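You operate a simulated robot arm through the tools that you are given. There is no shell and no other tool. Be economical: measure what you need, move in short steps, check, and stop when the job is done.

Carry out the task below with a simulated robot arm. There is one attempt and no reset: what you move stays moved.

TASK
Save DIVE 215 onto the yellow data stick through the white port.
Fine: set the file dial, switch the port on, press save once, wait for the end; leave the stick in and the port on.

It is judged by the outcome, as a careful person would: the job done as asked, and still so three seconds after it is handed in. It fails if anything else is knocked over, pushed out of place, dropped, spilled or broken.

THE ROBOT
A 7-joint arm with a two-finger parallel gripper, fixed in place. Base frame: the origin is at the foot of the arm, x ahead of it, y to its left, z up. Readings come in m, degrees, newtons and seconds.
With the tool pointing down near the work surface it reaches from about 0.24 to 0.68 m from the base axis. Its first joint turns from -66.0 to 66.0 degrees. Payload 2.4 kg.
The TCP is the grasp point between the finger pads, 0.03 m short of the fingertips. In the tool frame z runs along the fingers and y along their closing line. The gripper opens to 0.094 m. The fingers are 0.028 m wide and 0.01 m thick; the gripper's body (0.05 by 0.096 m) begins 0.055 m behind the TCP.
Orientation is that of the tool frame in the base frame, as [roll, pitch, yaw] about the fixed x, y, z axes, in that order (R = Rz(yaw) Ry(pitch) Rx(roll)). With the fingers straight down and closing along the base's y, the tool's x points along the base's -x, its y along +y and its z along -z.

THE INTERFACE
- The arm moves only by the tool arm_command. Its argument "steps" is a list of rows, each a list of 7 numbers: the turn, a rotation vector about the tool's x, y, z in units of 4 degrees (1.0 is 4 degrees), then the shift along the tool's x, y, z in units of 50 mm (1.0 is 50 mm), then the finger opening in m, from 0 to 0.094. In form: [[rx, ry, rz, tx, ty, tz, jaw], ...]. A call has 1 to 8 rows; each row shifts and turns the commanded pose from where the row before left it, along the tool's axes as they then stand. A call with a number of a shift or a turn outside -1 to 1 is refused whole. Each row takes 0.2 s and may step no farther than 0.05 m and 8.6 degrees from the row before; otherwise, or with a gripper value out of range, the whole call is refused. Where a pose cannot be reached the arm comes as near as it can. A force on the tool above 90 N (or 10 N above the force at the start of the call, whichever is more), or a blocked arm, ends the call early, and 0.2 s more pass. The fingers move at their own pace (about 0.153 m/s each) and stop on an object; they squeeze with about 32 N. The grip force told is the motor's: it shows also when the fingers shut on nothing. Time passes only in rows, and 0.2 s behind the last, so rows that do not move let the fingers close. It gives the time, the measured TCP pose, the force on the tool (base axes), the opening and the grip force at its end, in the units of the frame above (readings bear some noise), with the torque about the TCP (base axes, N m) and any sound that the robot's microphone picked up.
- Cameras (640 x 400 px; columns grow to the right, rows downward): "scene" is fixed at [0.0361, 0.4657, 1.4583]; the picture's right is [-0.80, -0.60, 0.00], its down [-0.26, 0.35, -0.90] and it looks along [0.54, -0.72, -0.44] (base axes); focal length 310 px, centre (320, 200). "wrist" rides on the gripper at [0.076, 0.014, -0.102] in the tool frame; the picture's right is [-0.18, 0.98, 0.00], its down [-0.75, -0.14, -0.64] and it looks along [-0.63, -0.12, 0.77] (tool axes); focal length 243 px, centre (320, 200). There is no depth. A picture from a camera that has moved, and an enlarged one, comes with that camera's place and axes in the base frame and with its lens.
- grab_frame(camera): a new picture of that camera. No time passes.
- close_up(camera, box): a new picture of the part [left, top, right, bottom] of that camera's present view, enlarged. No time passes.
- sign_off(): hands the job in; it is judged then, once.

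Go step by step. Nothing tells you positions but the pictures and the camera data: compare them with the known pose of the tool, close in by small moves and look again before you grip or let go. The budget is 120 turns and 84 pictures, counting those below and the enlarged ones. Unless the task says otherwise, let go and move clear before handing in, and close with one line.

The tools are called after "Emit:" by a JSON object that holds its "op" and its "data". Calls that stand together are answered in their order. arm_command: Moves the arm, as the interface text tells. Its arguments: {"type":"object","properties":{"steps":{"type":"array","items":{"type":"array","items":{"type":"number"}}}},"required":["steps"]} The other tools are called the same way: grab_frame (camera) takes a picture; close_up (camera, box) takes an enlarged picture of a part of a camera's view; sign_off () hands the job in.

At the start:

```text
t: 0.0
ee_pos: [0.322, -0.1028, 1.2544]
orientation: [180.0, 0.0, 180.0]
force: [-0.7, -0.9, 0.8]
wrist_torque: [0.0, 0.01, 0.01]
width: 0.094
grip_force: 0.1
```

scene: 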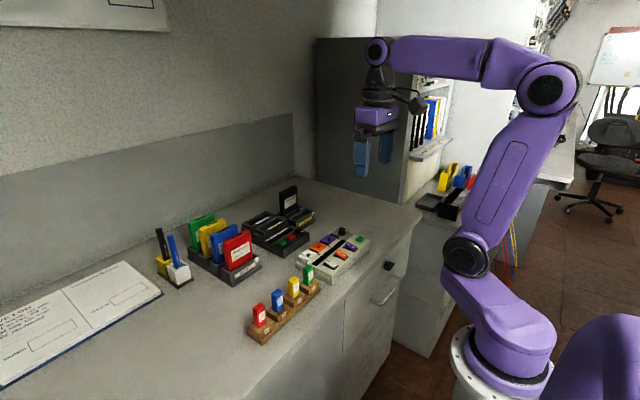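
wrist: 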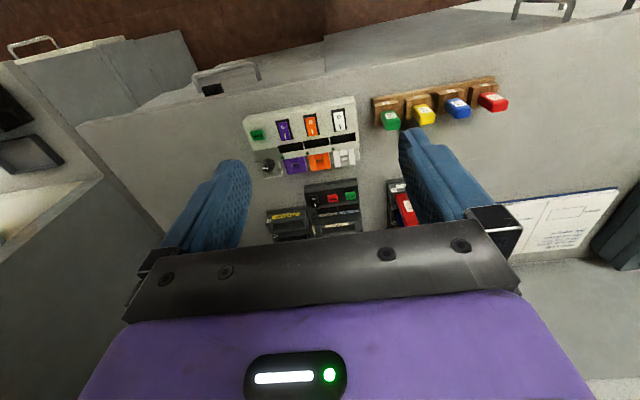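

I see a desk with a port box (purple, orange and white ports), a stick holder, a cartridge rack and a black drive. I'll enlarge these to read the labels.

Emit:
{"op": "close_up", "data": {"camera": "scene", "box": [230, 170, 390, 270]}}

Emit:
{"op": "close_up", "data": {"camera": "wrist", "box": [230, 80, 390, 180]}}

Emit:
{"op": "close_up", "data": {"camera": "scene", "box": [140, 180, 332, 350]}}

Emit:
{"op": "close_up", "data": {"camera": "wrist", "box": [240, 160, 420, 240]}}

```text
4.00 times, centred on (310, 220) of scene
camera zoom: at [0.0361, 0.4657, 1.4583], right [-0.8, -0.6, 0.0], down [-0.26, 0.35, -0.9], along [0.54, -0.72, -0.44], focal length 1240 px, centre (360, 120)
```

zoom: 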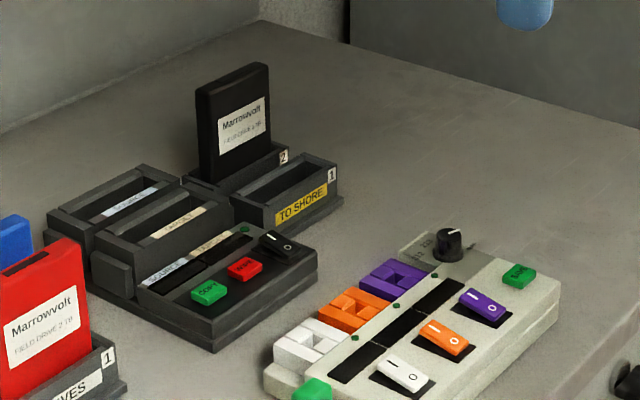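

```text
4.00 times, centred on (310, 130) of wrist
camera zoom: at [0.2456, -0.0868, 1.3574], right [0.18, 0.98, 0.0], down [0.75, -0.14, 0.64], along [0.63, -0.12, -0.77], focal length 970 px, centre (360, 480)
```

zoom: 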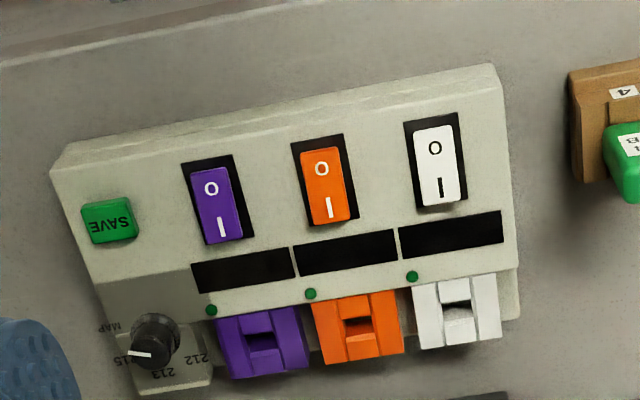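

```text
2.35 times, centred on (236, 265) of scene
camera zoom: at [0.0361, 0.4657, 1.4583], right [-0.8, -0.6, 0.0], down [-0.26, 0.35, -0.9], along [0.54, -0.72, -0.44], focal length 729 px, centre (518, 47)
```

zoom: 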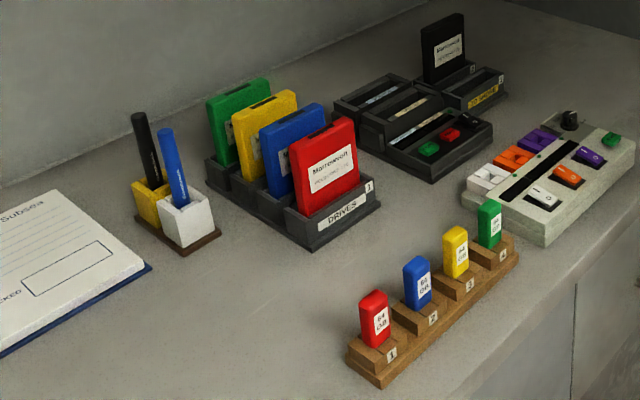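

```text
3.56 times, centred on (330, 200) of wrist
camera zoom: at [0.2456, -0.0868, 1.3574], right [0.18, 0.98, 0.0], down [0.75, -0.14, 0.64], along [0.63, -0.12, -0.77], focal length 863 px, centre (284, 200)
```

zoom: 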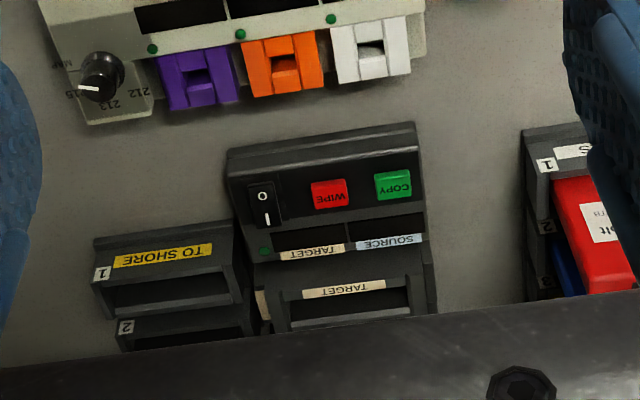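

The white switch triangulates to about (0.415, -0.085, 0.944) and the yellow stick to about (0.42, 0.05, 0.97). The wrist picture is upside down, since its down direction is +x. I'll move lower for a better view.

Emit:
{"op": "arm_command", "data": {"steps": [[0, 0, 0, 0, 0.6, 0.6, 0.06], [0, 0, 0, 0.2, 0.6, 0.6, 0.06], [0, 0, 0, 0.2, 0.5, 0.5, 0.06]]}}

Emit:
{"op": "grab_frame", "data": {"camera": "wrist"}}

```text
t: 0.8
ee_pos: [0.3028, -0.0168, 1.1683]
orientation: [-179.9, 0.0, 180.0]
force: [-1.0, 0.0, 0.1]
wrist_torque: [0.0, -0.01, 0.0]
width: 0.0598
grip_force: 0.0
```

```text
77 pictures are left
camera wrist: at [0.2258, -0.0014, 1.2713], right [0.18, 0.98, 0.0], down [0.75, -0.14, 0.64], along [0.63, -0.12, -0.77], focal length 243 px, centre (320, 200)
```

wrist: 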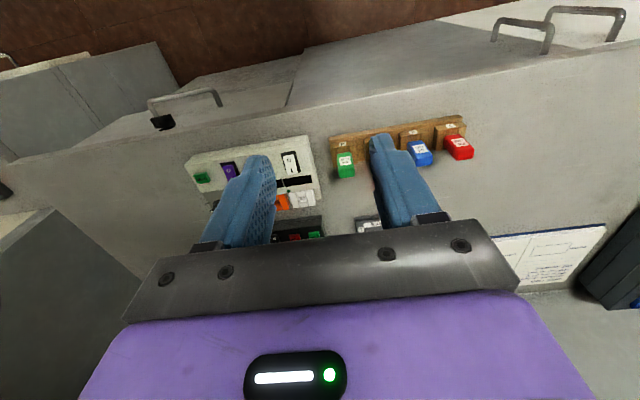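

The fingers hide the yellow stick. I'll open fully and centre over it.

Emit:
{"op": "arm_command", "data": {"steps": [[0, 0, 0, 0.2, 0.8, 0.2, 0.094], [0, 0, 0, 0.2, 0.5, 0.3, 0.094]]}}

Emit:
{"op": "close_up", "data": {"camera": "wrist", "box": [160, 100, 480, 300]}}

Emit:
{"op": "close_up", "data": {"camera": "scene", "box": [240, 215, 390, 345]}}

```text
t: 1.4
ee_pos: [0.2829, 0.0499, 1.1423]
orientation: [-180.0, 0.0, 179.9]
force: [-0.1, 0.0, -0.3]
wrist_torque: [0.01, 0.0, 0.05]
width: 0.0941
grip_force: 0.0
```

```text
2.00 times, centred on (320, 200) of wrist
camera zoom: at [0.2069, 0.0644, 1.2458], right [0.18, 0.98, 0.0], down [0.75, -0.14, 0.64], along [0.63, -0.12, -0.77], focal length 485 px, centre (320, 200)
```

zoom: 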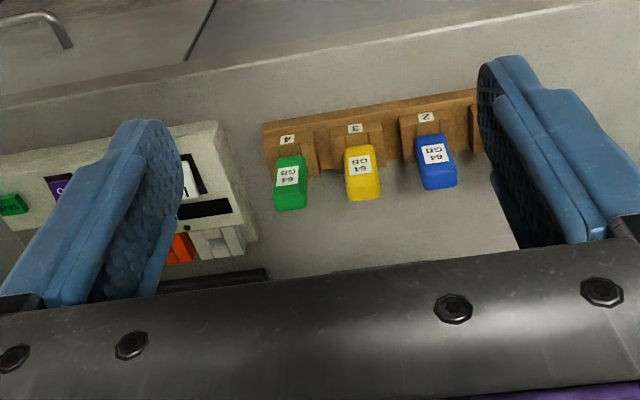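

```text
3.08 times, centred on (315, 280) of scene
camera zoom: at [0.0361, 0.4657, 1.4583], right [-0.8, -0.6, 0.0], down [-0.26, 0.35, -0.9], along [0.54, -0.72, -0.44], focal length 954 px, centre (335, -46)
```

zoom: 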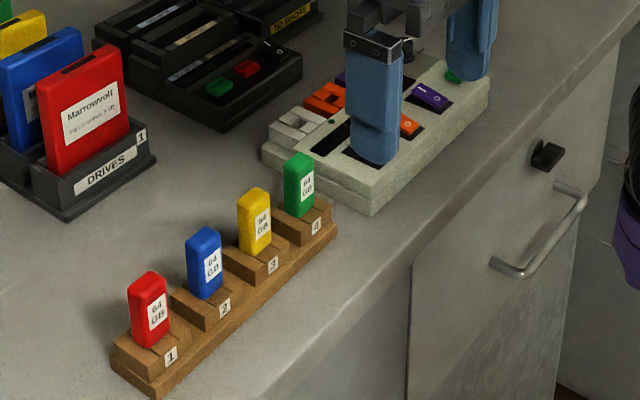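

The yellow stick's top is at about (0.416, 0.055, 0.987), with the label facing me and the row along y. Next I'll look closely at the port box.

Emit:
{"op": "arm_command", "data": {"steps": [[0, 0, 0, 0, -0.9, 0, 0.094], [0, 0, 0, -0.5, -0.8, 0.2, 0.094], [0, 0, 0, -0.7, -0.8, 0.3, 0.094], [0, 0, 0, -0.2, -0.5, 0.3, 0.094]]}}

Emit:
{"op": "close_up", "data": {"camera": "wrist", "box": [180, 60, 460, 235]}}

```text
refused: row 3 steps farther than a row can; nothing moved
```

```text
2.29 times, centred on (320, 148) of wrist
camera zoom: at [0.2069, 0.0644, 1.2458], right [0.18, 0.98, 0.0], down [0.75, -0.14, 0.64], along [0.63, -0.12, -0.77], focal length 555 px, centre (320, 320)
```

zoom: 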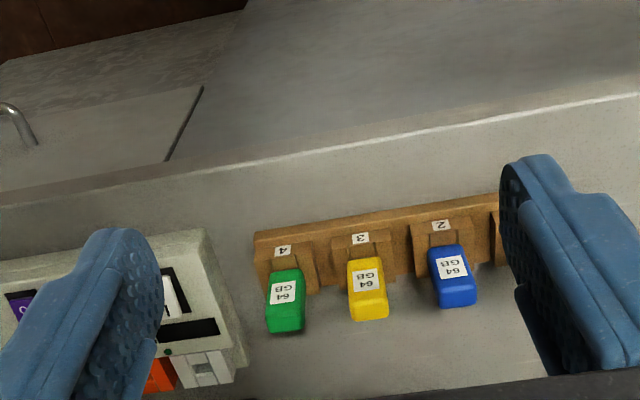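

One row was too long, so I'll send the same move with shorter rows.

Emit:
{"op": "arm_command", "data": {"steps": [[0, 0, 0, 0, -0.8, 0, 0.094], [0, 0, 0, -0.4, -0.8, 0.2, 0.094], [0, 0, 0, -0.4, -0.8, 0.3, 0.094], [0, 0, 0, -0.4, -0.6, 0.3, 0.094], [0, 0, 0, 0, 0, 0, 0.094]]}}

Emit:
{"op": "close_up", "data": {"camera": "wrist", "box": [180, 60, 460, 235]}}

```text
t: 2.6
ee_pos: [0.3419, -0.1019, 1.1057]
orientation: [-180.0, 0.1, -180.0]
force: [0.0, -0.1, -0.3]
wrist_torque: [0.03, 0.0, 0.02]
width: 0.0941
grip_force: 0.1
```

```text
2.29 times, centred on (320, 148) of wrist
camera zoom: at [0.2659, -0.0872, 1.2076], right [0.18, 0.98, 0.0], down [0.75, -0.14, 0.64], along [0.63, -0.12, -0.77], focal length 555 px, centre (320, 320)
```

zoom: 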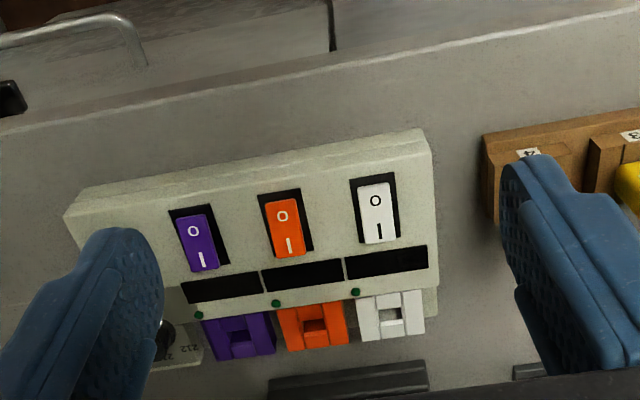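

Emit:
{"op": "close_up", "data": {"camera": "wrist", "box": [290, 160, 380, 220]}}

Emit:
{"op": "close_up", "data": {"camera": "scene", "box": [290, 220, 370, 280]}}

```text
6.67 times, centred on (335, 190) of wrist
camera zoom: at [0.2659, -0.0872, 1.2076], right [0.18, 0.98, 0.0], down [0.75, -0.14, 0.64], along [0.63, -0.12, -0.77], focal length 1618 px, centre (220, 267)
```

zoom: 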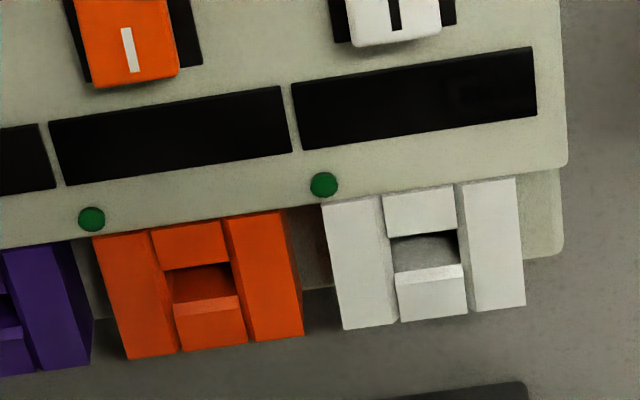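

```text
6.67 times, centred on (330, 250) of scene
camera zoom: at [0.0361, 0.4657, 1.4583], right [-0.8, -0.6, 0.0], down [-0.26, 0.35, -0.9], along [0.54, -0.72, -0.44], focal length 2066 px, centre (253, -133)
```

zoom: 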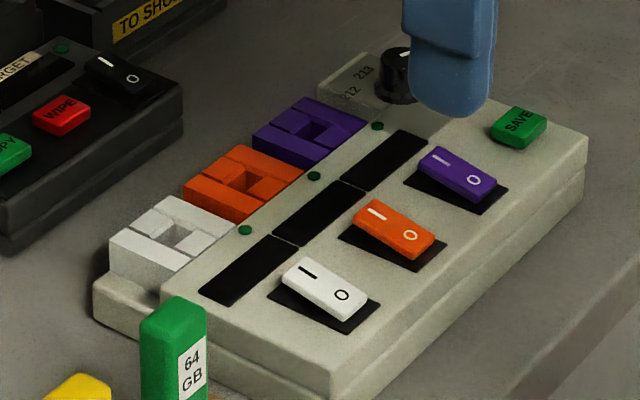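

The white port's hole centre is at about (0.4895, -0.0855), with its top at z≈0.939, and its rocker's raised end is "I". I'll go above the yellow stick first.

Emit:
{"op": "arm_command", "data": {"steps": [[0, 0, 0, -0.3, 0.8, 0, 0.042], [0, 0, 0, -0.4, 0.8, 0, 0.042], [0, 0, 0, -0.4, 0.8, 0.1, 0.042], [0, 0, 0, -0.38, 0.73, 0.3, 0.042], [0, 0, 0, 0, 0, 0.4, 0.042], [0, 0, 0, 0, 0, 0, 0.042]]}}

Emit:
{"op": "grab_frame", "data": {"camera": "wrist"}}

Emit:
{"op": "close_up", "data": {"camera": "scene", "box": [240, 215, 380, 345]}}

```text
t: 4.0
ee_pos: [0.4162, 0.0552, 1.0646]
orientation: [-180.0, 0.0, 180.0]
force: [-0.3, 0.3, 0.4]
wrist_torque: [0.04, 0.0, -0.05]
width: 0.0419
grip_force: 0.1
```

```text
70 pictures are left
camera wrist: at [0.3401, 0.0692, 1.1681], right [0.18, 0.98, 0.0], down [0.75, -0.14, 0.64], along [0.63, -0.12, -0.77], focal length 243 px, centre (320, 200)
```

wrist: 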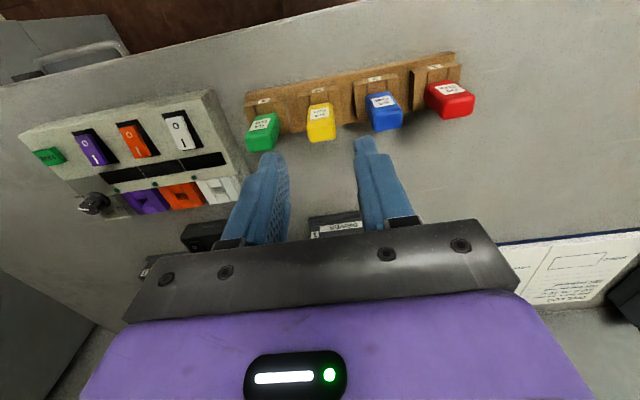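

```text
3.08 times, centred on (310, 280) of scene
camera zoom: at [0.0361, 0.4657, 1.4583], right [-0.8, -0.6, 0.0], down [-0.26, 0.35, -0.9], along [0.54, -0.72, -0.44], focal length 954 px, centre (351, -46)
```

zoom: 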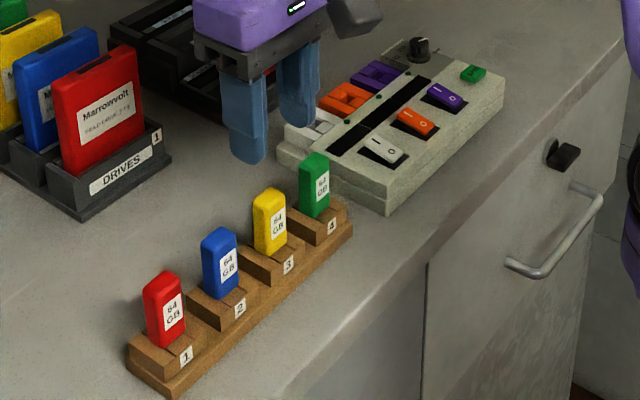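

Emit:
{"op": "close_up", "data": {"camera": "wrist", "box": [240, 80, 400, 180]}}

```text
4.00 times, centred on (320, 130) of wrist
camera zoom: at [0.3401, 0.0692, 1.1681], right [0.18, 0.98, 0.0], down [0.75, -0.14, 0.64], along [0.63, -0.12, -0.77], focal length 970 px, centre (320, 480)
```

zoom: 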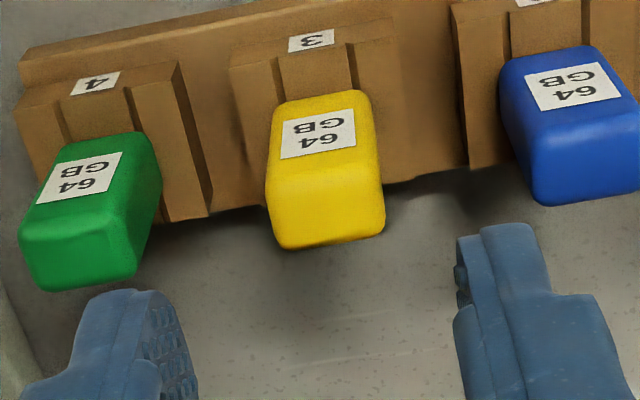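

The fingers straddle the yellow stick, whose centre is at about (0.419, 0.055). I'll descend and watch the force.

Emit:
{"op": "arm_command", "data": {"steps": [[0, 0, 0, -0.05, 0, 0.6, 0.042], [0, 0, 0, 0, 0, 0.6, 0.042], [0, 0, 0, 0, 0, 0.4, 0.042], [0, 0, 0, 0, 0, 0.2, 0.042], [0, 0, 0, 0, 0, 0, 0.042]]}}

Emit:
{"op": "close_up", "data": {"camera": "scene", "box": [240, 215, 380, 345]}}

Emit:
{"op": "close_up", "data": {"camera": "wrist", "box": [200, 60, 440, 210]}}

```text
t: 5.2
ee_pos: [0.4179, 0.0548, 0.9738]
orientation: [179.8, 0.0, -180.0]
force: [0.4, 0.4, 0.3]
wrist_torque: [0.0, -0.01, -0.01]
width: 0.0419
grip_force: 0.0
```

```text
3.08 times, centred on (310, 280) of scene
camera zoom: at [0.0361, 0.4657, 1.4583], right [-0.8, -0.6, 0.0], down [-0.26, 0.35, -0.9], along [0.54, -0.72, -0.44], focal length 954 px, centre (351, -46)
```

zoom: 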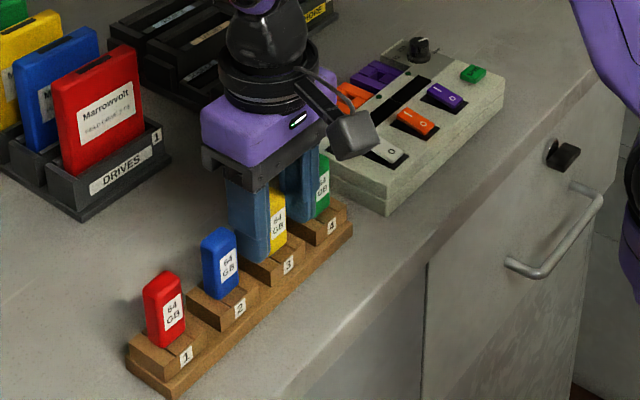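

```text
2.67 times, centred on (320, 135) of wrist
camera zoom: at [0.3419, 0.069, 1.077], right [0.18, 0.98, 0.0], down [0.75, -0.14, 0.64], along [0.63, -0.12, -0.77], focal length 647 px, centre (320, 373)
```

zoom: 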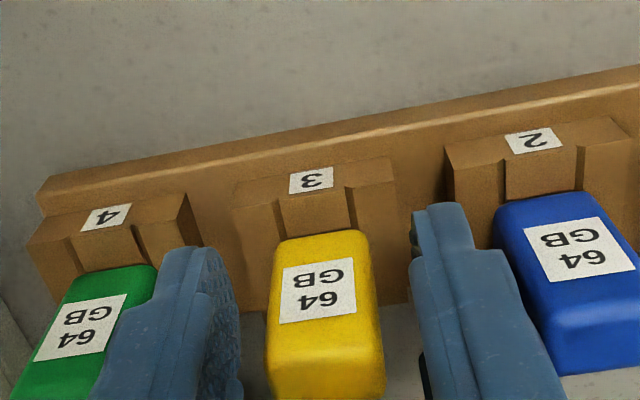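

The fingers bracket the yellow stick well, so I'll close on it.

Emit:
{"op": "arm_command", "data": {"steps": [[0, 0, 0, 0, 0, 0, 0], [0, 0, 0, 0, 0, 0, 0], [0, 0, 0, 0, 0, 0, 0]]}}

Emit:
{"op": "arm_command", "data": {"steps": [[0, 0, 0, 0, 0, -0.2, 0], [0, 0, 0, 0, 0, -0.4, 0], [0, 0, 0, 0, 0, -0.8, 0], [0, 0, 0, 0, 0, -0.6, 0], [0, 0, 0, 0, 0, 0, 0]]}}

Emit:
{"op": "close_up", "data": {"camera": "scene", "box": [240, 185, 380, 315]}}

Emit:
{"op": "close_up", "data": {"camera": "wrist", "box": [200, 60, 440, 210]}}

```text
t: 6.0
ee_pos: [0.4184, 0.0553, 0.9734]
orientation: [-179.9, 0.0, -179.9]
force: [-0.7, -0.3, 0.2]
wrist_torque: [0.02, 0.0, 0.01]
width: 0.0271
grip_force: 32.3
```

```text
t: 7.2
ee_pos: [0.4189, 0.0525, 1.0737]
orientation: [-179.9, 0.1, 180.0]
force: [0.9, 0.2, -0.6]
wrist_torque: [-0.01, 0.01, 0.03]
width: 0.0269
grip_force: 32.2
```

```text
3.08 times, centred on (310, 250) of scene
camera zoom: at [0.0361, 0.4657, 1.4583], right [-0.8, -0.6, 0.0], down [-0.26, 0.35, -0.9], along [0.54, -0.72, -0.44], focal length 954 px, centre (351, 46)
```

zoom: 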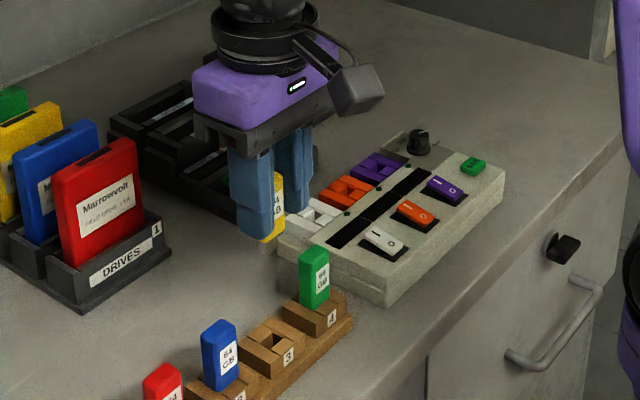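

```text
2.67 times, centred on (320, 135) of wrist
camera zoom: at [0.3414, 0.0673, 1.1766], right [0.18, 0.98, 0.0], down [0.75, -0.14, 0.64], along [0.63, -0.12, -0.77], focal length 647 px, centre (320, 373)
```

zoom: 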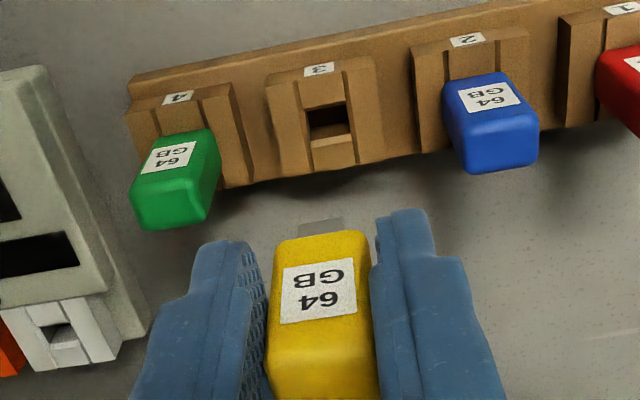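

The stick is out, with its grey plug visible below the body. The holder and port use the same kind of socket, so I'll move above the white port.

Emit:
{"op": "arm_command", "data": {"steps": [[0, 0, 0, 0, -0.5, -0.2, 0], [0, 0, 0, -0.3, -0.6, 0, 0], [0, 0, 0, -0.4, -0.6, 0, 0], [0, 0, 0, -0.4, -0.6, 0, 0], [0, 0, 0, -0.32, -0.46, 0.2, 0], [0, 0, 0, 0, 0, 0, 0]]}}

Emit:
{"op": "close_up", "data": {"camera": "wrist", "box": [200, 60, 440, 210]}}

Emit:
{"op": "close_up", "data": {"camera": "scene", "box": [270, 190, 370, 280]}}

```text
t: 8.6
ee_pos: [0.4905, -0.0833, 1.0737]
orientation: [-180.0, -0.1, 180.0]
force: [-0.5, -0.5, -0.6]
wrist_torque: [0.03, 0.03, 0.01]
width: 0.0269
grip_force: 32.2
```

```text
2.67 times, centred on (320, 135) of wrist
camera zoom: at [0.4134, -0.0688, 1.1767], right [0.18, 0.98, 0.0], down [0.75, -0.14, 0.64], along [0.63, -0.12, -0.77], focal length 647 px, centre (320, 373)
```

zoom: 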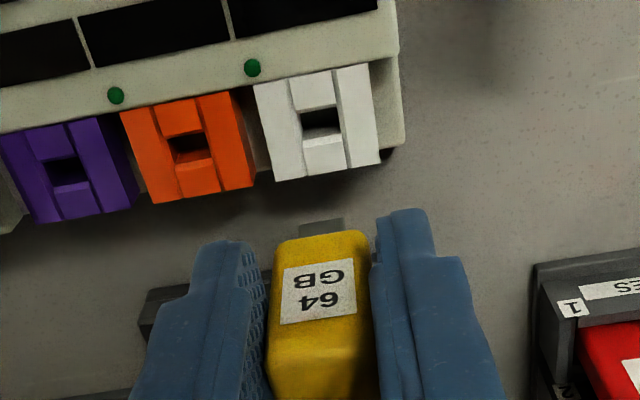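

```text
4.44 times, centred on (320, 235) of scene
camera zoom: at [0.0361, 0.4657, 1.4583], right [-0.8, -0.6, 0.0], down [-0.26, 0.35, -0.9], along [0.54, -0.72, -0.44], focal length 1377 px, centre (320, 44)
```

zoom: 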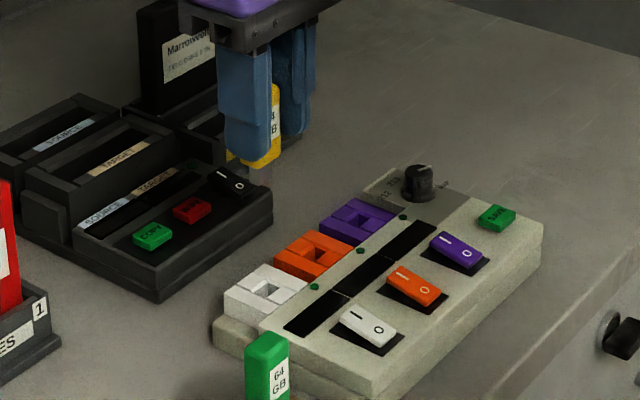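

Comparing the two sockets in identical views puts the insertion TCP at about (0.489, -0.0836). I'll descend to just above the port and check.

Emit:
{"op": "arm_command", "data": {"steps": [[0, 0, 0, 0.03, -0.01, 0.5, 0], [0, 0, 0, 0, 0, 0.5, 0], [0, 0, 0, 0, 0, 0.4, 0], [0, 0, 0, 0, 0, 0, 0]]}}

Emit:
{"op": "close_up", "data": {"camera": "wrist", "box": [240, 100, 400, 200]}}

Emit:
{"op": "close_up", "data": {"camera": "scene", "box": [290, 210, 360, 270]}}

```text
t: 9.6
ee_pos: [0.4875, -0.0822, 1.0034]
orientation: [-180.0, 0.1, -179.9]
force: [0.4, -0.1, 0.4]
wrist_torque: [0.01, -0.02, 0.01]
width: 0.0272
grip_force: 31.8
```

```text
4.00 times, centred on (320, 150) of wrist
camera zoom: at [0.4113, -0.0679, 1.1067], right [0.18, 0.98, 0.0], down [0.75, -0.14, 0.64], along [0.63, -0.12, -0.77], focal length 970 px, centre (320, 400)
```

zoom: 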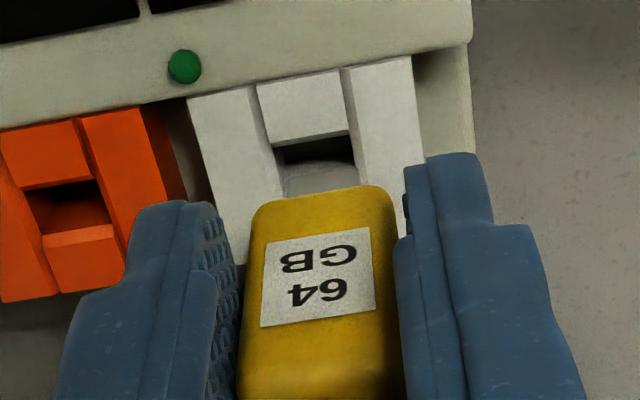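

```text
6.67 times, centred on (325, 240) of scene
camera zoom: at [0.0361, 0.4657, 1.4583], right [-0.8, -0.6, 0.0], down [-0.26, 0.35, -0.9], along [0.54, -0.72, -0.44], focal length 2066 px, centre (287, -67)
```

zoom: 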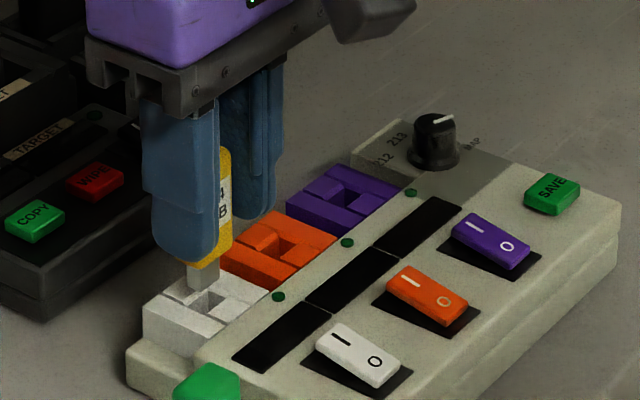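

The plug is hovering just above the socket. I'll zoom in to measure how far off it is.

Emit:
{"op": "close_up", "data": {"camera": "wrist", "box": [296, 124, 344, 154]}}

Emit:
{"op": "close_up", "data": {"camera": "scene", "box": [300, 240, 332, 264]}}

```text
13.33 times, centred on (320, 139) of wrist
camera zoom: at [0.4113, -0.0679, 1.1067], right [0.18, 0.98, 0.0], down [0.75, -0.14, 0.64], along [0.63, -0.12, -0.77], focal length 3235 px, centre (320, 1013)
```

zoom: 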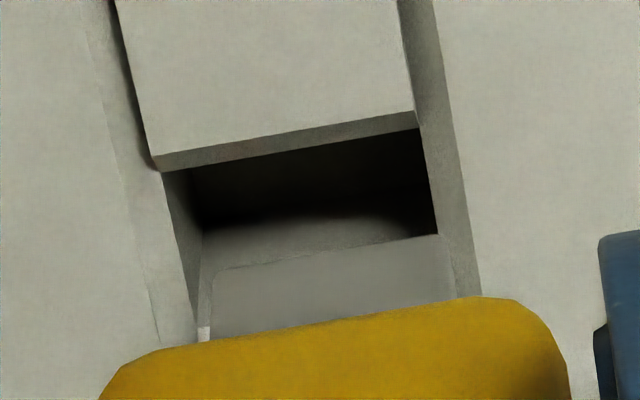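

```text
16.00 times, centred on (316, 252) of scene
camera zoom: at [0.0361, 0.4657, 1.4583], right [-0.8, -0.6, 0.0], down [-0.26, 0.35, -0.9], along [0.54, -0.72, -0.44], focal length 4958 px, centre (384, -632)
```

zoom: 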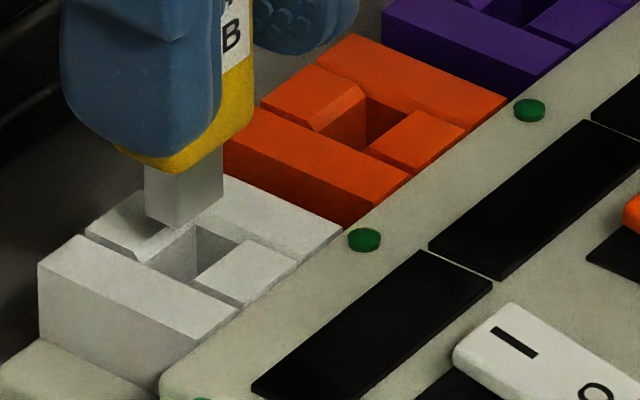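

Both views agree that the plug needs to shift by about -2.2 mm in y and almost nothing in x, with about 11 mm left to drop. I'll correct and lower partway.

Emit:
{"op": "arm_command", "data": {"steps": [[0, 0, 0, -0.008, -0.044, 0, 0], [0, 0, 0, 0, 0, 0.12, 0], [0, 0, 0, 0, 0, 0, 0]]}}

Emit:
{"op": "close_up", "data": {"camera": "wrist", "box": [296, 124, 344, 154]}}

Emit:
{"op": "close_up", "data": {"camera": "scene", "box": [300, 240, 332, 264]}}

```text
t: 10.4
ee_pos: [0.4869, -0.0855, 0.9989]
orientation: [-180.0, 0.0, 180.0]
force: [0.0, -0.2, -0.1]
wrist_torque: [-0.03, -0.01, 0.0]
width: 0.0271
grip_force: 32.4
```

```text
13.33 times, centred on (320, 139) of wrist
camera zoom: at [0.4115, -0.0709, 1.1011], right [0.18, 0.98, 0.0], down [0.75, -0.14, 0.64], along [0.63, -0.12, -0.77], focal length 3235 px, centre (320, 1013)
```

zoom: 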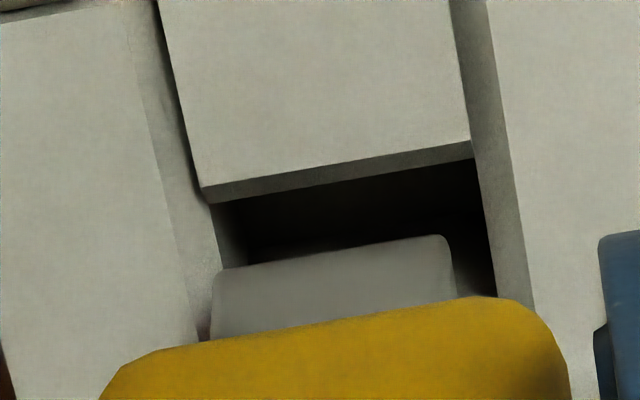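

```text
16.00 times, centred on (316, 252) of scene
camera zoom: at [0.0361, 0.4657, 1.4583], right [-0.8, -0.6, 0.0], down [-0.26, 0.35, -0.9], along [0.54, -0.72, -0.44], focal length 4958 px, centre (384, -632)
```

zoom: 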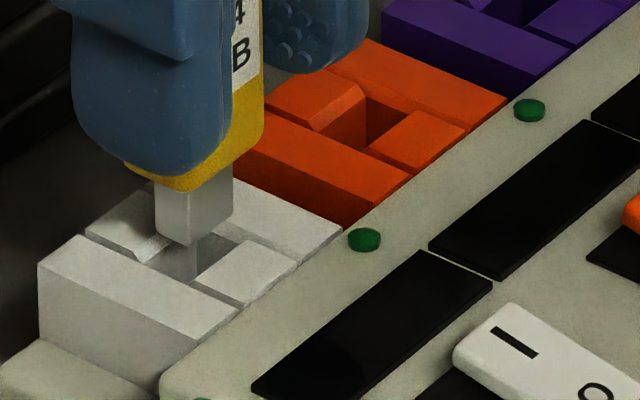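

The plug is now lined up within about 0.5 mm. I'll make a tiny correction and push down gently.

Emit:
{"op": "arm_command", "data": {"steps": [[0, 0, 0, 0.008, 0.01, 0, 0], [0, 0, 0, 0, 0, 0.12, 0], [0, 0, 0, 0, 0, 0.08, 0], [0, 0, 0, 0, 0, 0, 0]]}}

Emit:
{"op": "close_up", "data": {"camera": "wrist", "box": [288, 119, 352, 159]}}

Emit:
{"op": "close_up", "data": {"camera": "scene", "box": [300, 240, 332, 264]}}

```text
t: 11.4
ee_pos: [0.488, -0.0852, 0.9884]
orientation: [-180.0, 0.0, 180.0]
force: [0.7, 0.1, -0.7]
wrist_torque: [-0.01, 0.0, 0.0]
width: 0.0269
grip_force: 32.0
```

```text
10.00 times, centred on (320, 139) of wrist
camera zoom: at [0.4115, -0.0699, 1.0914], right [0.18, 0.98, 0.0], down [0.75, -0.14, 0.64], along [0.63, -0.12, -0.77], focal length 2426 px, centre (320, 810)
```

zoom: 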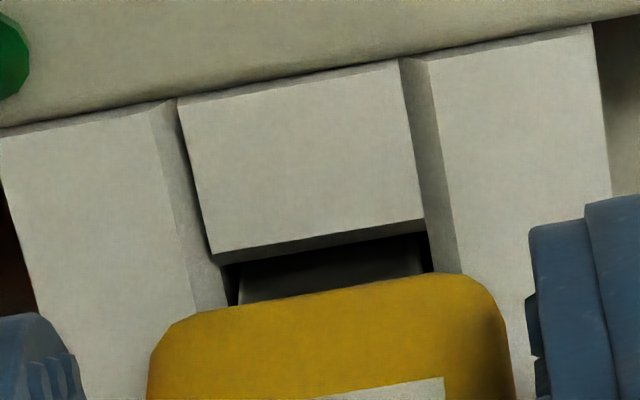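

```text
16.00 times, centred on (316, 252) of scene
camera zoom: at [0.0361, 0.4657, 1.4583], right [-0.8, -0.6, 0.0], down [-0.26, 0.35, -0.9], along [0.54, -0.72, -0.44], focal length 4958 px, centre (384, -632)
```

zoom: 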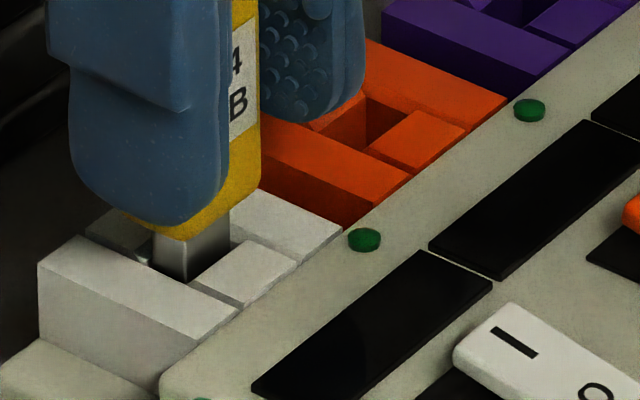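

The plug has entered the socket. I'll keep pushing down in small steps.

Emit:
{"op": "arm_command", "data": {"steps": [[0, 0, 0, 0, 0, 0.08, 0], [0, 0, 0, 0, 0, 0.06, 0], [0, 0, 0, 0, 0, 0.06, 0], [0, 0, 0, 0, 0, 0, 0]]}}

Emit:
{"op": "close_up", "data": {"camera": "scene", "box": [300, 240, 332, 264]}}

```text
t: 12.4
ee_pos: [0.4882, -0.0856, 0.9788]
orientation: [-180.0, 0.1, 180.0]
force: [-5.6, 1.4, 24.3]
wrist_torque: [0.05, 0.15, 0.04]
width: 0.0271
grip_force: 31.8
```

```text
16.00 times, centred on (316, 252) of scene
camera zoom: at [0.0355, 0.4658, 1.4583], right [-0.8, -0.6, 0.0], down [-0.26, 0.35, -0.9], along [0.54, -0.72, -0.44], focal length 4958 px, centre (384, -632)
```

zoom: 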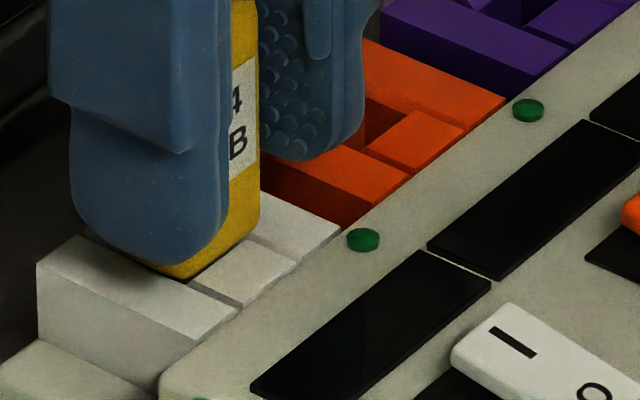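

The force has risen to 24 N, so the stick is near or at its seat. One more small push will confirm it.

Emit:
{"op": "arm_command", "data": {"steps": [[0, 0, 0, 0, 0, 0.03, 0], [0, 0, 0, 0, 0, 0.02, 0], [0, 0, 0, 0, 0, 0, 0]]}}

Emit:
{"op": "close_up", "data": {"camera": "wrist", "box": [270, 110, 370, 170]}}

Emit:
{"op": "close_up", "data": {"camera": "scene", "box": [290, 230, 346, 272]}}

```text
t: 13.2
ee_pos: [0.4891, -0.0859, 0.9767]
orientation: [-179.9, 0.4, -180.0]
force: [4.9, -1.2, 28.8]
wrist_torque: [-0.06, -0.53, -0.03]
width: 0.0268
grip_force: 31.4
```

```text
6.40 times, centred on (320, 140) of wrist
camera zoom: at [0.4119, -0.0703, 1.0796], right [0.18, 0.98, 0.0], down [0.75, -0.14, 0.65], along [0.64, -0.12, -0.76], focal length 1553 px, centre (320, 584)
```

zoom: 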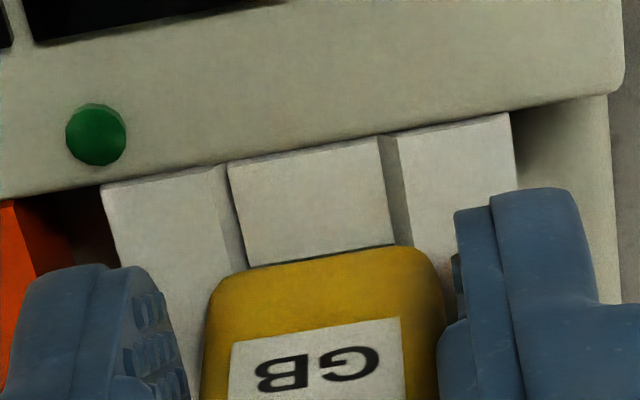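

```text
9.52 times, centred on (318, 251) of scene
camera zoom: at [0.0357, 0.4658, 1.4583], right [-0.8, -0.6, 0.0], down [-0.26, 0.35, -0.9], along [0.54, -0.72, -0.44], focal length 2951 px, centre (339, -286)
```

zoom: 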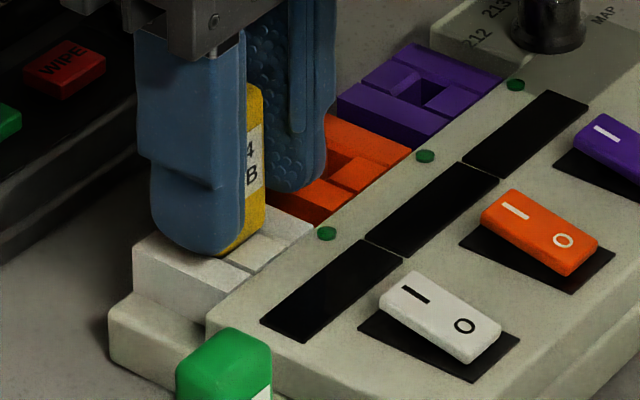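

The body rests on the port block, so the stick is seated. I'll release and rise straight up.

Emit:
{"op": "arm_command", "data": {"steps": [[0, 0, 0, 0, 0, -0.03, 0.01], [0, 0, 0, 0, 0, 0, 0.045], [0, 0, 0, 0, 0, 0, 0.045], [0, 0, 0, 0, 0, -0.4, 0.045], [0, 0, 0, 0, 0, -0.8, 0.045], [0, 0, 0, 0, 0, -0.8, 0.045], [0, 0, 0, 0, 0, 0, 0.045]]}}

Emit:
{"op": "close_up", "data": {"camera": "wrist", "box": [200, 50, 440, 200]}}

Emit:
{"op": "close_up", "data": {"camera": "scene", "box": [280, 215, 376, 275]}}

```text
t: 14.8
ee_pos: [0.4886, -0.0854, 1.0777]
orientation: [-180.0, 0.1, -180.0]
force: [0.5, 0.1, -0.3]
wrist_torque: [-0.03, -0.01, -0.01]
width: 0.0451
grip_force: 0.1
```

```text
2.67 times, centred on (320, 125) of wrist
camera zoom: at [0.4124, -0.0708, 1.1806], right [0.18, 0.98, 0.0], down [0.75, -0.14, 0.64], along [0.63, -0.12, -0.77], focal length 647 px, centre (320, 400)
```

zoom: 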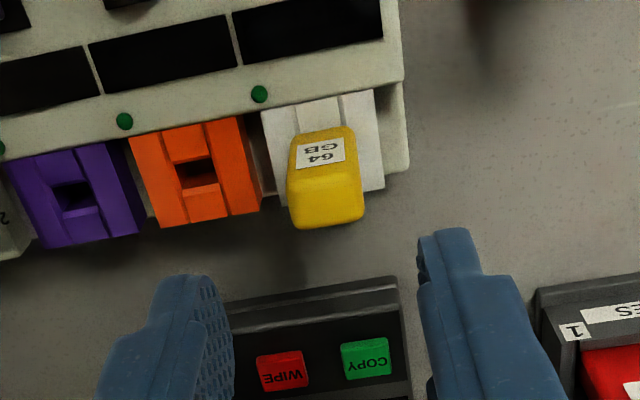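

```text
6.67 times, centred on (328, 245) of scene
camera zoom: at [0.0361, 0.4657, 1.4583], right [-0.8, -0.6, 0.0], down [-0.26, 0.35, -0.9], along [0.54, -0.72, -0.44], focal length 2066 px, centre (267, -100)
```

zoom: 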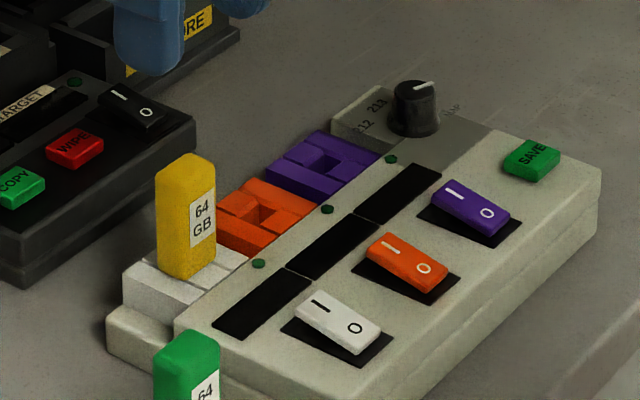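

The stick stands upright in the white port. Next I'll look at the dial, near (0.47, -0.23).

Emit:
{"op": "arm_command", "data": {"steps": [[0, 0, 0, 0.4, -0.7, 0, 0.08], [0, 0, 0, 0.4, -0.7, 0, 0.08], [0, 0, 0, 0.4, -0.7, 0, 0.08], [0, 0, 0, 0.4, -0.7, 0, 0.08], [0, 0, 0, 0, 0, 0, 0.08]]}}

Emit:
{"op": "grab_frame", "data": {"camera": "wrist"}}

```text
t: 16.0
ee_pos: [0.4058, -0.2251, 1.0787]
orientation: [180.0, 0.0, -179.9]
force: [0.2, -0.1, -0.1]
wrist_torque: [-0.01, 0.0, 0.02]
width: 0.0799
grip_force: 0.0
```

```text
48 pictures are left
camera wrist: at [0.3298, -0.2114, 1.182], right [0.18, 0.98, 0.0], down [0.75, -0.14, 0.64], along [0.63, -0.12, -0.77], focal length 243 px, centre (320, 200)
```

wrist: 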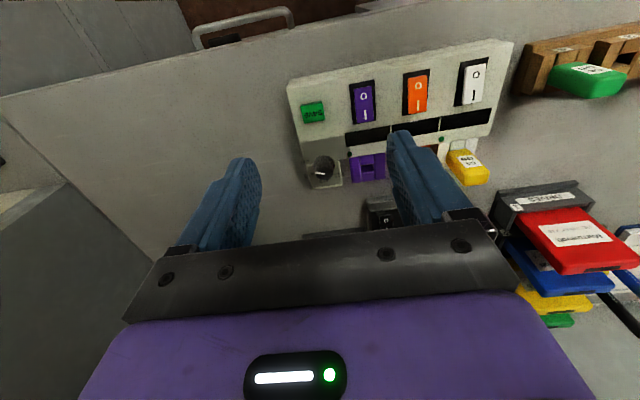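

Emit:
{"op": "close_up", "data": {"camera": "wrist", "box": [290, 140, 354, 190]}}

Emit:
{"op": "close_up", "data": {"camera": "scene", "box": [320, 220, 360, 245]}}

```text
8.00 times, centred on (322, 165) of wrist
camera zoom: at [0.3298, -0.2114, 1.182], right [0.18, 0.98, 0.0], down [0.75, -0.14, 0.64], along [0.63, -0.12, -0.77], focal length 1941 px, centre (304, 480)
```

zoom: 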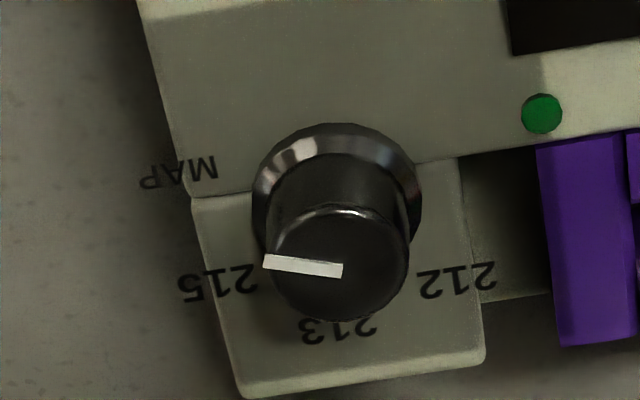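

```text
16.00 times, centred on (340, 232) of scene
camera zoom: at [0.0361, 0.4657, 1.4583], right [-0.8, -0.6, 0.0], down [-0.26, 0.35, -0.9], along [0.54, -0.72, -0.44], focal length 4958 px, centre (0, -320)
```

zoom: 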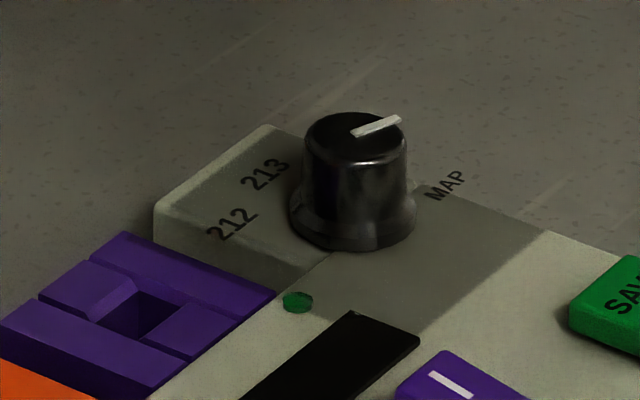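

The pointer direction works out to MAP once parallax is removed, and 215 is one step (about 45–50°) counter-clockwise from above. The knob's axis is at about (0.4755, -0.234), with its top at z≈0.958, so I'll hover over it.

Emit:
{"op": "arm_command", "data": {"steps": [[0, 0, 0, -0.5, -0.05, 0, 0.04], [0, 0, 0, -0.5, -0.05, 0.2, 0.04], [0, 0, 0, -0.37, -0.07, 0.5, 0.04], [0, 0, 0, 0, 0, 0.5, 0.04], [0, 0, 0, 0, 0, 0, 0.04]]}}

Emit:
{"op": "close_up", "data": {"camera": "wrist", "box": [220, 80, 420, 205]}}

Emit:
{"op": "close_up", "data": {"camera": "scene", "box": [310, 200, 374, 250]}}

```text
t: 17.2
ee_pos: [0.4775, -0.2346, 1.0169]
orientation: [-180.0, 0.0, -180.0]
force: [0.1, -0.4, 0.3]
wrist_torque: [0.0, 0.0, 0.03]
width: 0.0401
grip_force: 0.0
```

```text
3.20 times, centred on (320, 142) of wrist
camera zoom: at [0.4009, -0.2194, 1.1204], right [0.18, 0.98, 0.0], down [0.75, -0.14, 0.64], along [0.63, -0.12, -0.77], focal length 776 px, centre (320, 384)
```

zoom: 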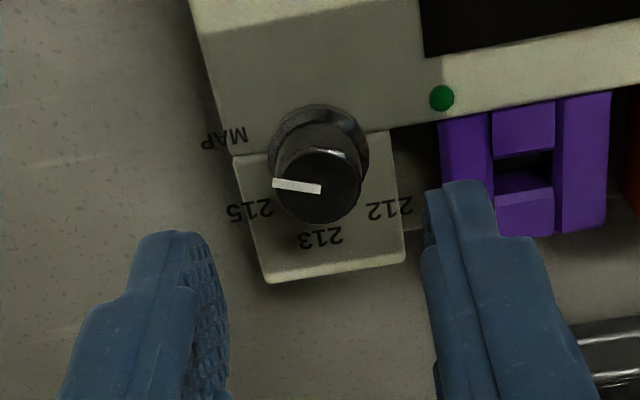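

```text
8.00 times, centred on (342, 225) of scene
camera zoom: at [0.0361, 0.4657, 1.4583], right [-0.8, -0.6, 0.0], down [-0.26, 0.35, -0.9], along [0.54, -0.72, -0.44], focal length 2479 px, centre (144, 0)
```

zoom: 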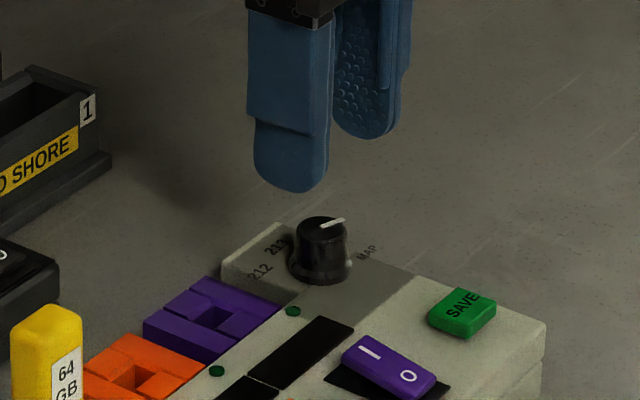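

The TCP is centred over the knob. I'll narrow the opening, descend and grip.

Emit:
{"op": "arm_command", "data": {"steps": [[0, 0, 0, 0, 0, 0, 0.032], [0, 0, 0, 0, 0, 0.4, 0.032], [0, 0, 0, 0, 0, 0.3, 0.032], [0, 0, 0, 0, 0, 0.16, 0.032], [0, 0, 0, 0, 0, 0, 0.032]]}}

Emit:
{"op": "close_up", "data": {"camera": "scene", "box": [310, 200, 374, 250]}}

```text
t: 18.4
ee_pos: [0.4774, -0.2335, 0.976]
orientation: [179.9, 0.0, -179.9]
force: [-0.1, -1.0, 0.5]
wrist_torque: [0.02, 0.01, 0.0]
width: 0.0324
grip_force: 0.0
```

```text
8.00 times, centred on (342, 225) of scene
camera zoom: at [0.0361, 0.4657, 1.4583], right [-0.8, -0.6, 0.0], down [-0.26, 0.35, -0.9], along [0.54, -0.72, -0.44], focal length 2479 px, centre (144, 0)
```

zoom: 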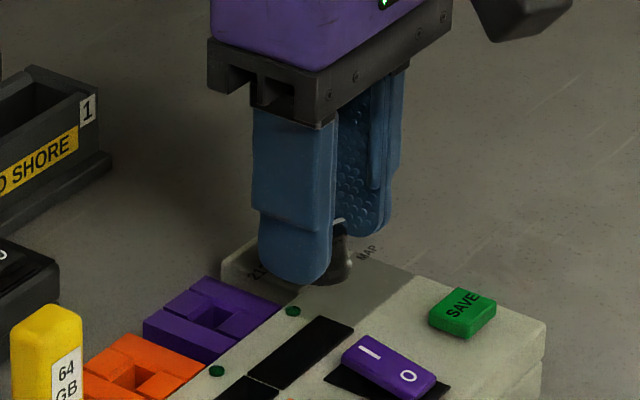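

Tips are around the knob and clear of the purple port. I'll close gently and watch the width.

Emit:
{"op": "arm_command", "data": {"steps": [[0, 0, 0, 0, 0, 0, 0.01], [0, 0, 0, 0, 0, 0, 0.01], [0, 0, 0, 0, 0, 0, 0.01]]}}

Emit:
{"op": "arm_command", "data": {"steps": [[0, 0, -1, 0, 0, 0, 0.01], [0, 0, -1, 0, 0, 0, 0.01], [0, 0, -1, 0, 0, 0, 0.01], [0, 0, -1, 0, 0, 0, 0.01], [0, 0, -1, 0, 0, 0, 0.01], [0, 0, -1, 0, 0, 0, 0.01]]}}

Emit:
{"op": "close_up", "data": {"camera": "wrist", "box": [220, 80, 420, 205]}}

```text
t: 19.2
ee_pos: [0.4763, -0.2353, 0.9756]
orientation: [180.0, -0.1, -179.9]
force: [1.2, -5.8, -5.8]
wrist_torque: [-0.16, -0.31, -0.03]
width: 0.0218
grip_force: 45.2
```

```text
t: 20.6
ee_pos: [0.4774, -0.2358, 0.9744]
orientation: [-179.8, 0.1, -156.0]
force: [4.2, -16.4, 8.2]
wrist_torque: [-0.52, -0.08, -0.04]
width: 0.0222
grip_force: 44.9
```

```text
3.20 times, centred on (320, 142) of wrist
camera zoom: at [0.4011, -0.2529, 1.0783], right [-0.23, 0.97, 0.0], down [0.74, 0.18, 0.64], along [0.63, 0.15, -0.77], focal length 776 px, centre (320, 384)
```

zoom: 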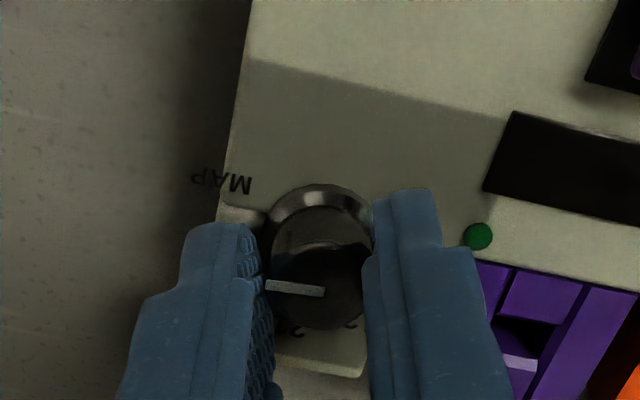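

The knob is turning with the gripper. Another 24° should put the pointer at 215.

Emit:
{"op": "arm_command", "data": {"steps": [[0, 0, -1, 0, 0, 0, 0.01], [0, 0, -1, 0, 0, 0, 0.01], [0, 0, -1, 0, 0, 0, 0.01], [0, 0, -1, 0, 0, 0, 0.01], [0, 0, -1, 0, 0, 0, 0.01], [0, 0, -0.8, 0, 0, 0, 0.01], [0, 0, 0, 0, 0, 0, 0.01]]}}

Emit:
{"op": "close_up", "data": {"camera": "wrist", "box": [220, 80, 420, 205]}}

```text
t: 22.2
ee_pos: [0.4771, -0.2359, 0.975]
orientation: [-179.6, 0.1, -132.9]
force: [3.4, -24.9, 15.2]
wrist_torque: [-0.37, -0.5, 0.01]
width: 0.0219
grip_force: 44.8
```

```text
3.20 times, centred on (320, 142) of wrist
camera zoom: at [0.4144, -0.2815, 1.0783], right [-0.6, 0.8, -0.01], down [0.61, 0.46, 0.64], along [0.52, 0.38, -0.77], focal length 776 px, centre (320, 384)
```

zoom: 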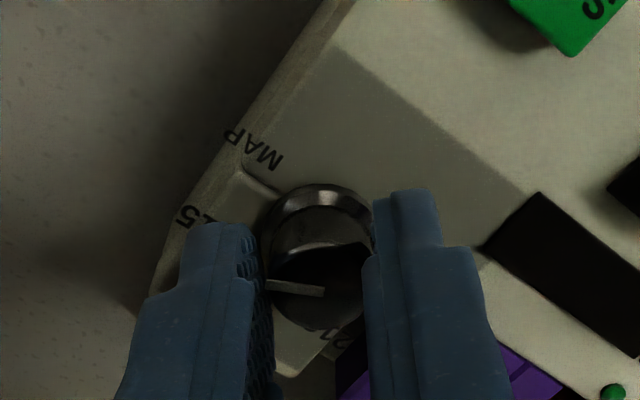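

I'll open, rise straight up and check the pointer.

Emit:
{"op": "arm_command", "data": {"steps": [[0, 0, 0, 0, 0, 0, 0.034], [0, 0, 0, 0, 0, 0, 0.034], [0, 0, 0, 0, 0, -0.4, 0.034], [0, 0, 0, 0, 0, -0.8, 0.034], [0, 0, 0, 0, 0, 0, 0.06], [0, 0, 0, 0, 0, 0, 0.06]]}}

Emit:
{"op": "close_up", "data": {"camera": "wrist", "box": [260, 80, 380, 155]}}

Emit:
{"op": "close_up", "data": {"camera": "scene", "box": [300, 215, 364, 265]}}

```text
t: 23.6
ee_pos: [0.4777, -0.2335, 1.0358]
orientation: [-180.0, 0.0, -132.8]
force: [0.0, -0.2, -0.5]
wrist_torque: [0.05, -0.01, 0.0]
width: 0.0599
grip_force: 0.1
```

```text
5.33 times, centred on (320, 118) of wrist
camera zoom: at [0.4147, -0.2796, 1.1384], right [-0.6, 0.8, 0.0], down [0.62, 0.46, 0.64], along [0.52, 0.38, -0.77], focal length 1294 px, centre (320, 640)
```

zoom: 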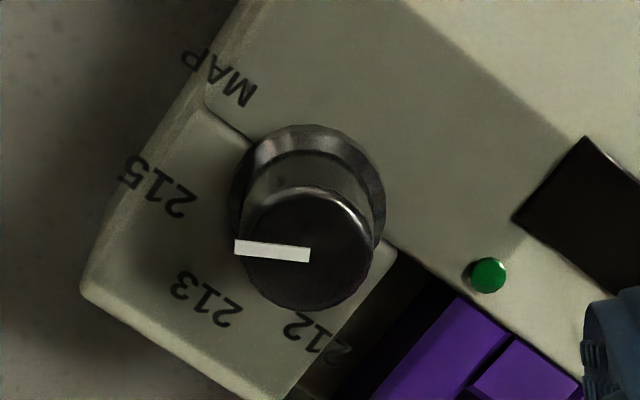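

```text
8.00 times, centred on (332, 240) of scene
camera zoom: at [0.0361, 0.4657, 1.4583], right [-0.8, -0.6, 0.0], down [-0.26, 0.35, -0.9], along [0.54, -0.72, -0.44], focal length 2479 px, centre (224, -120)
```

zoom: 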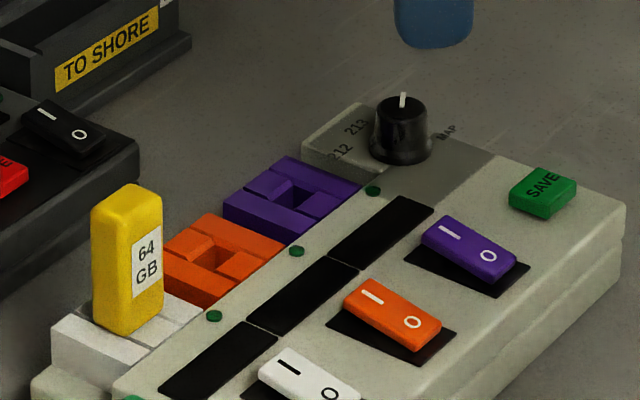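

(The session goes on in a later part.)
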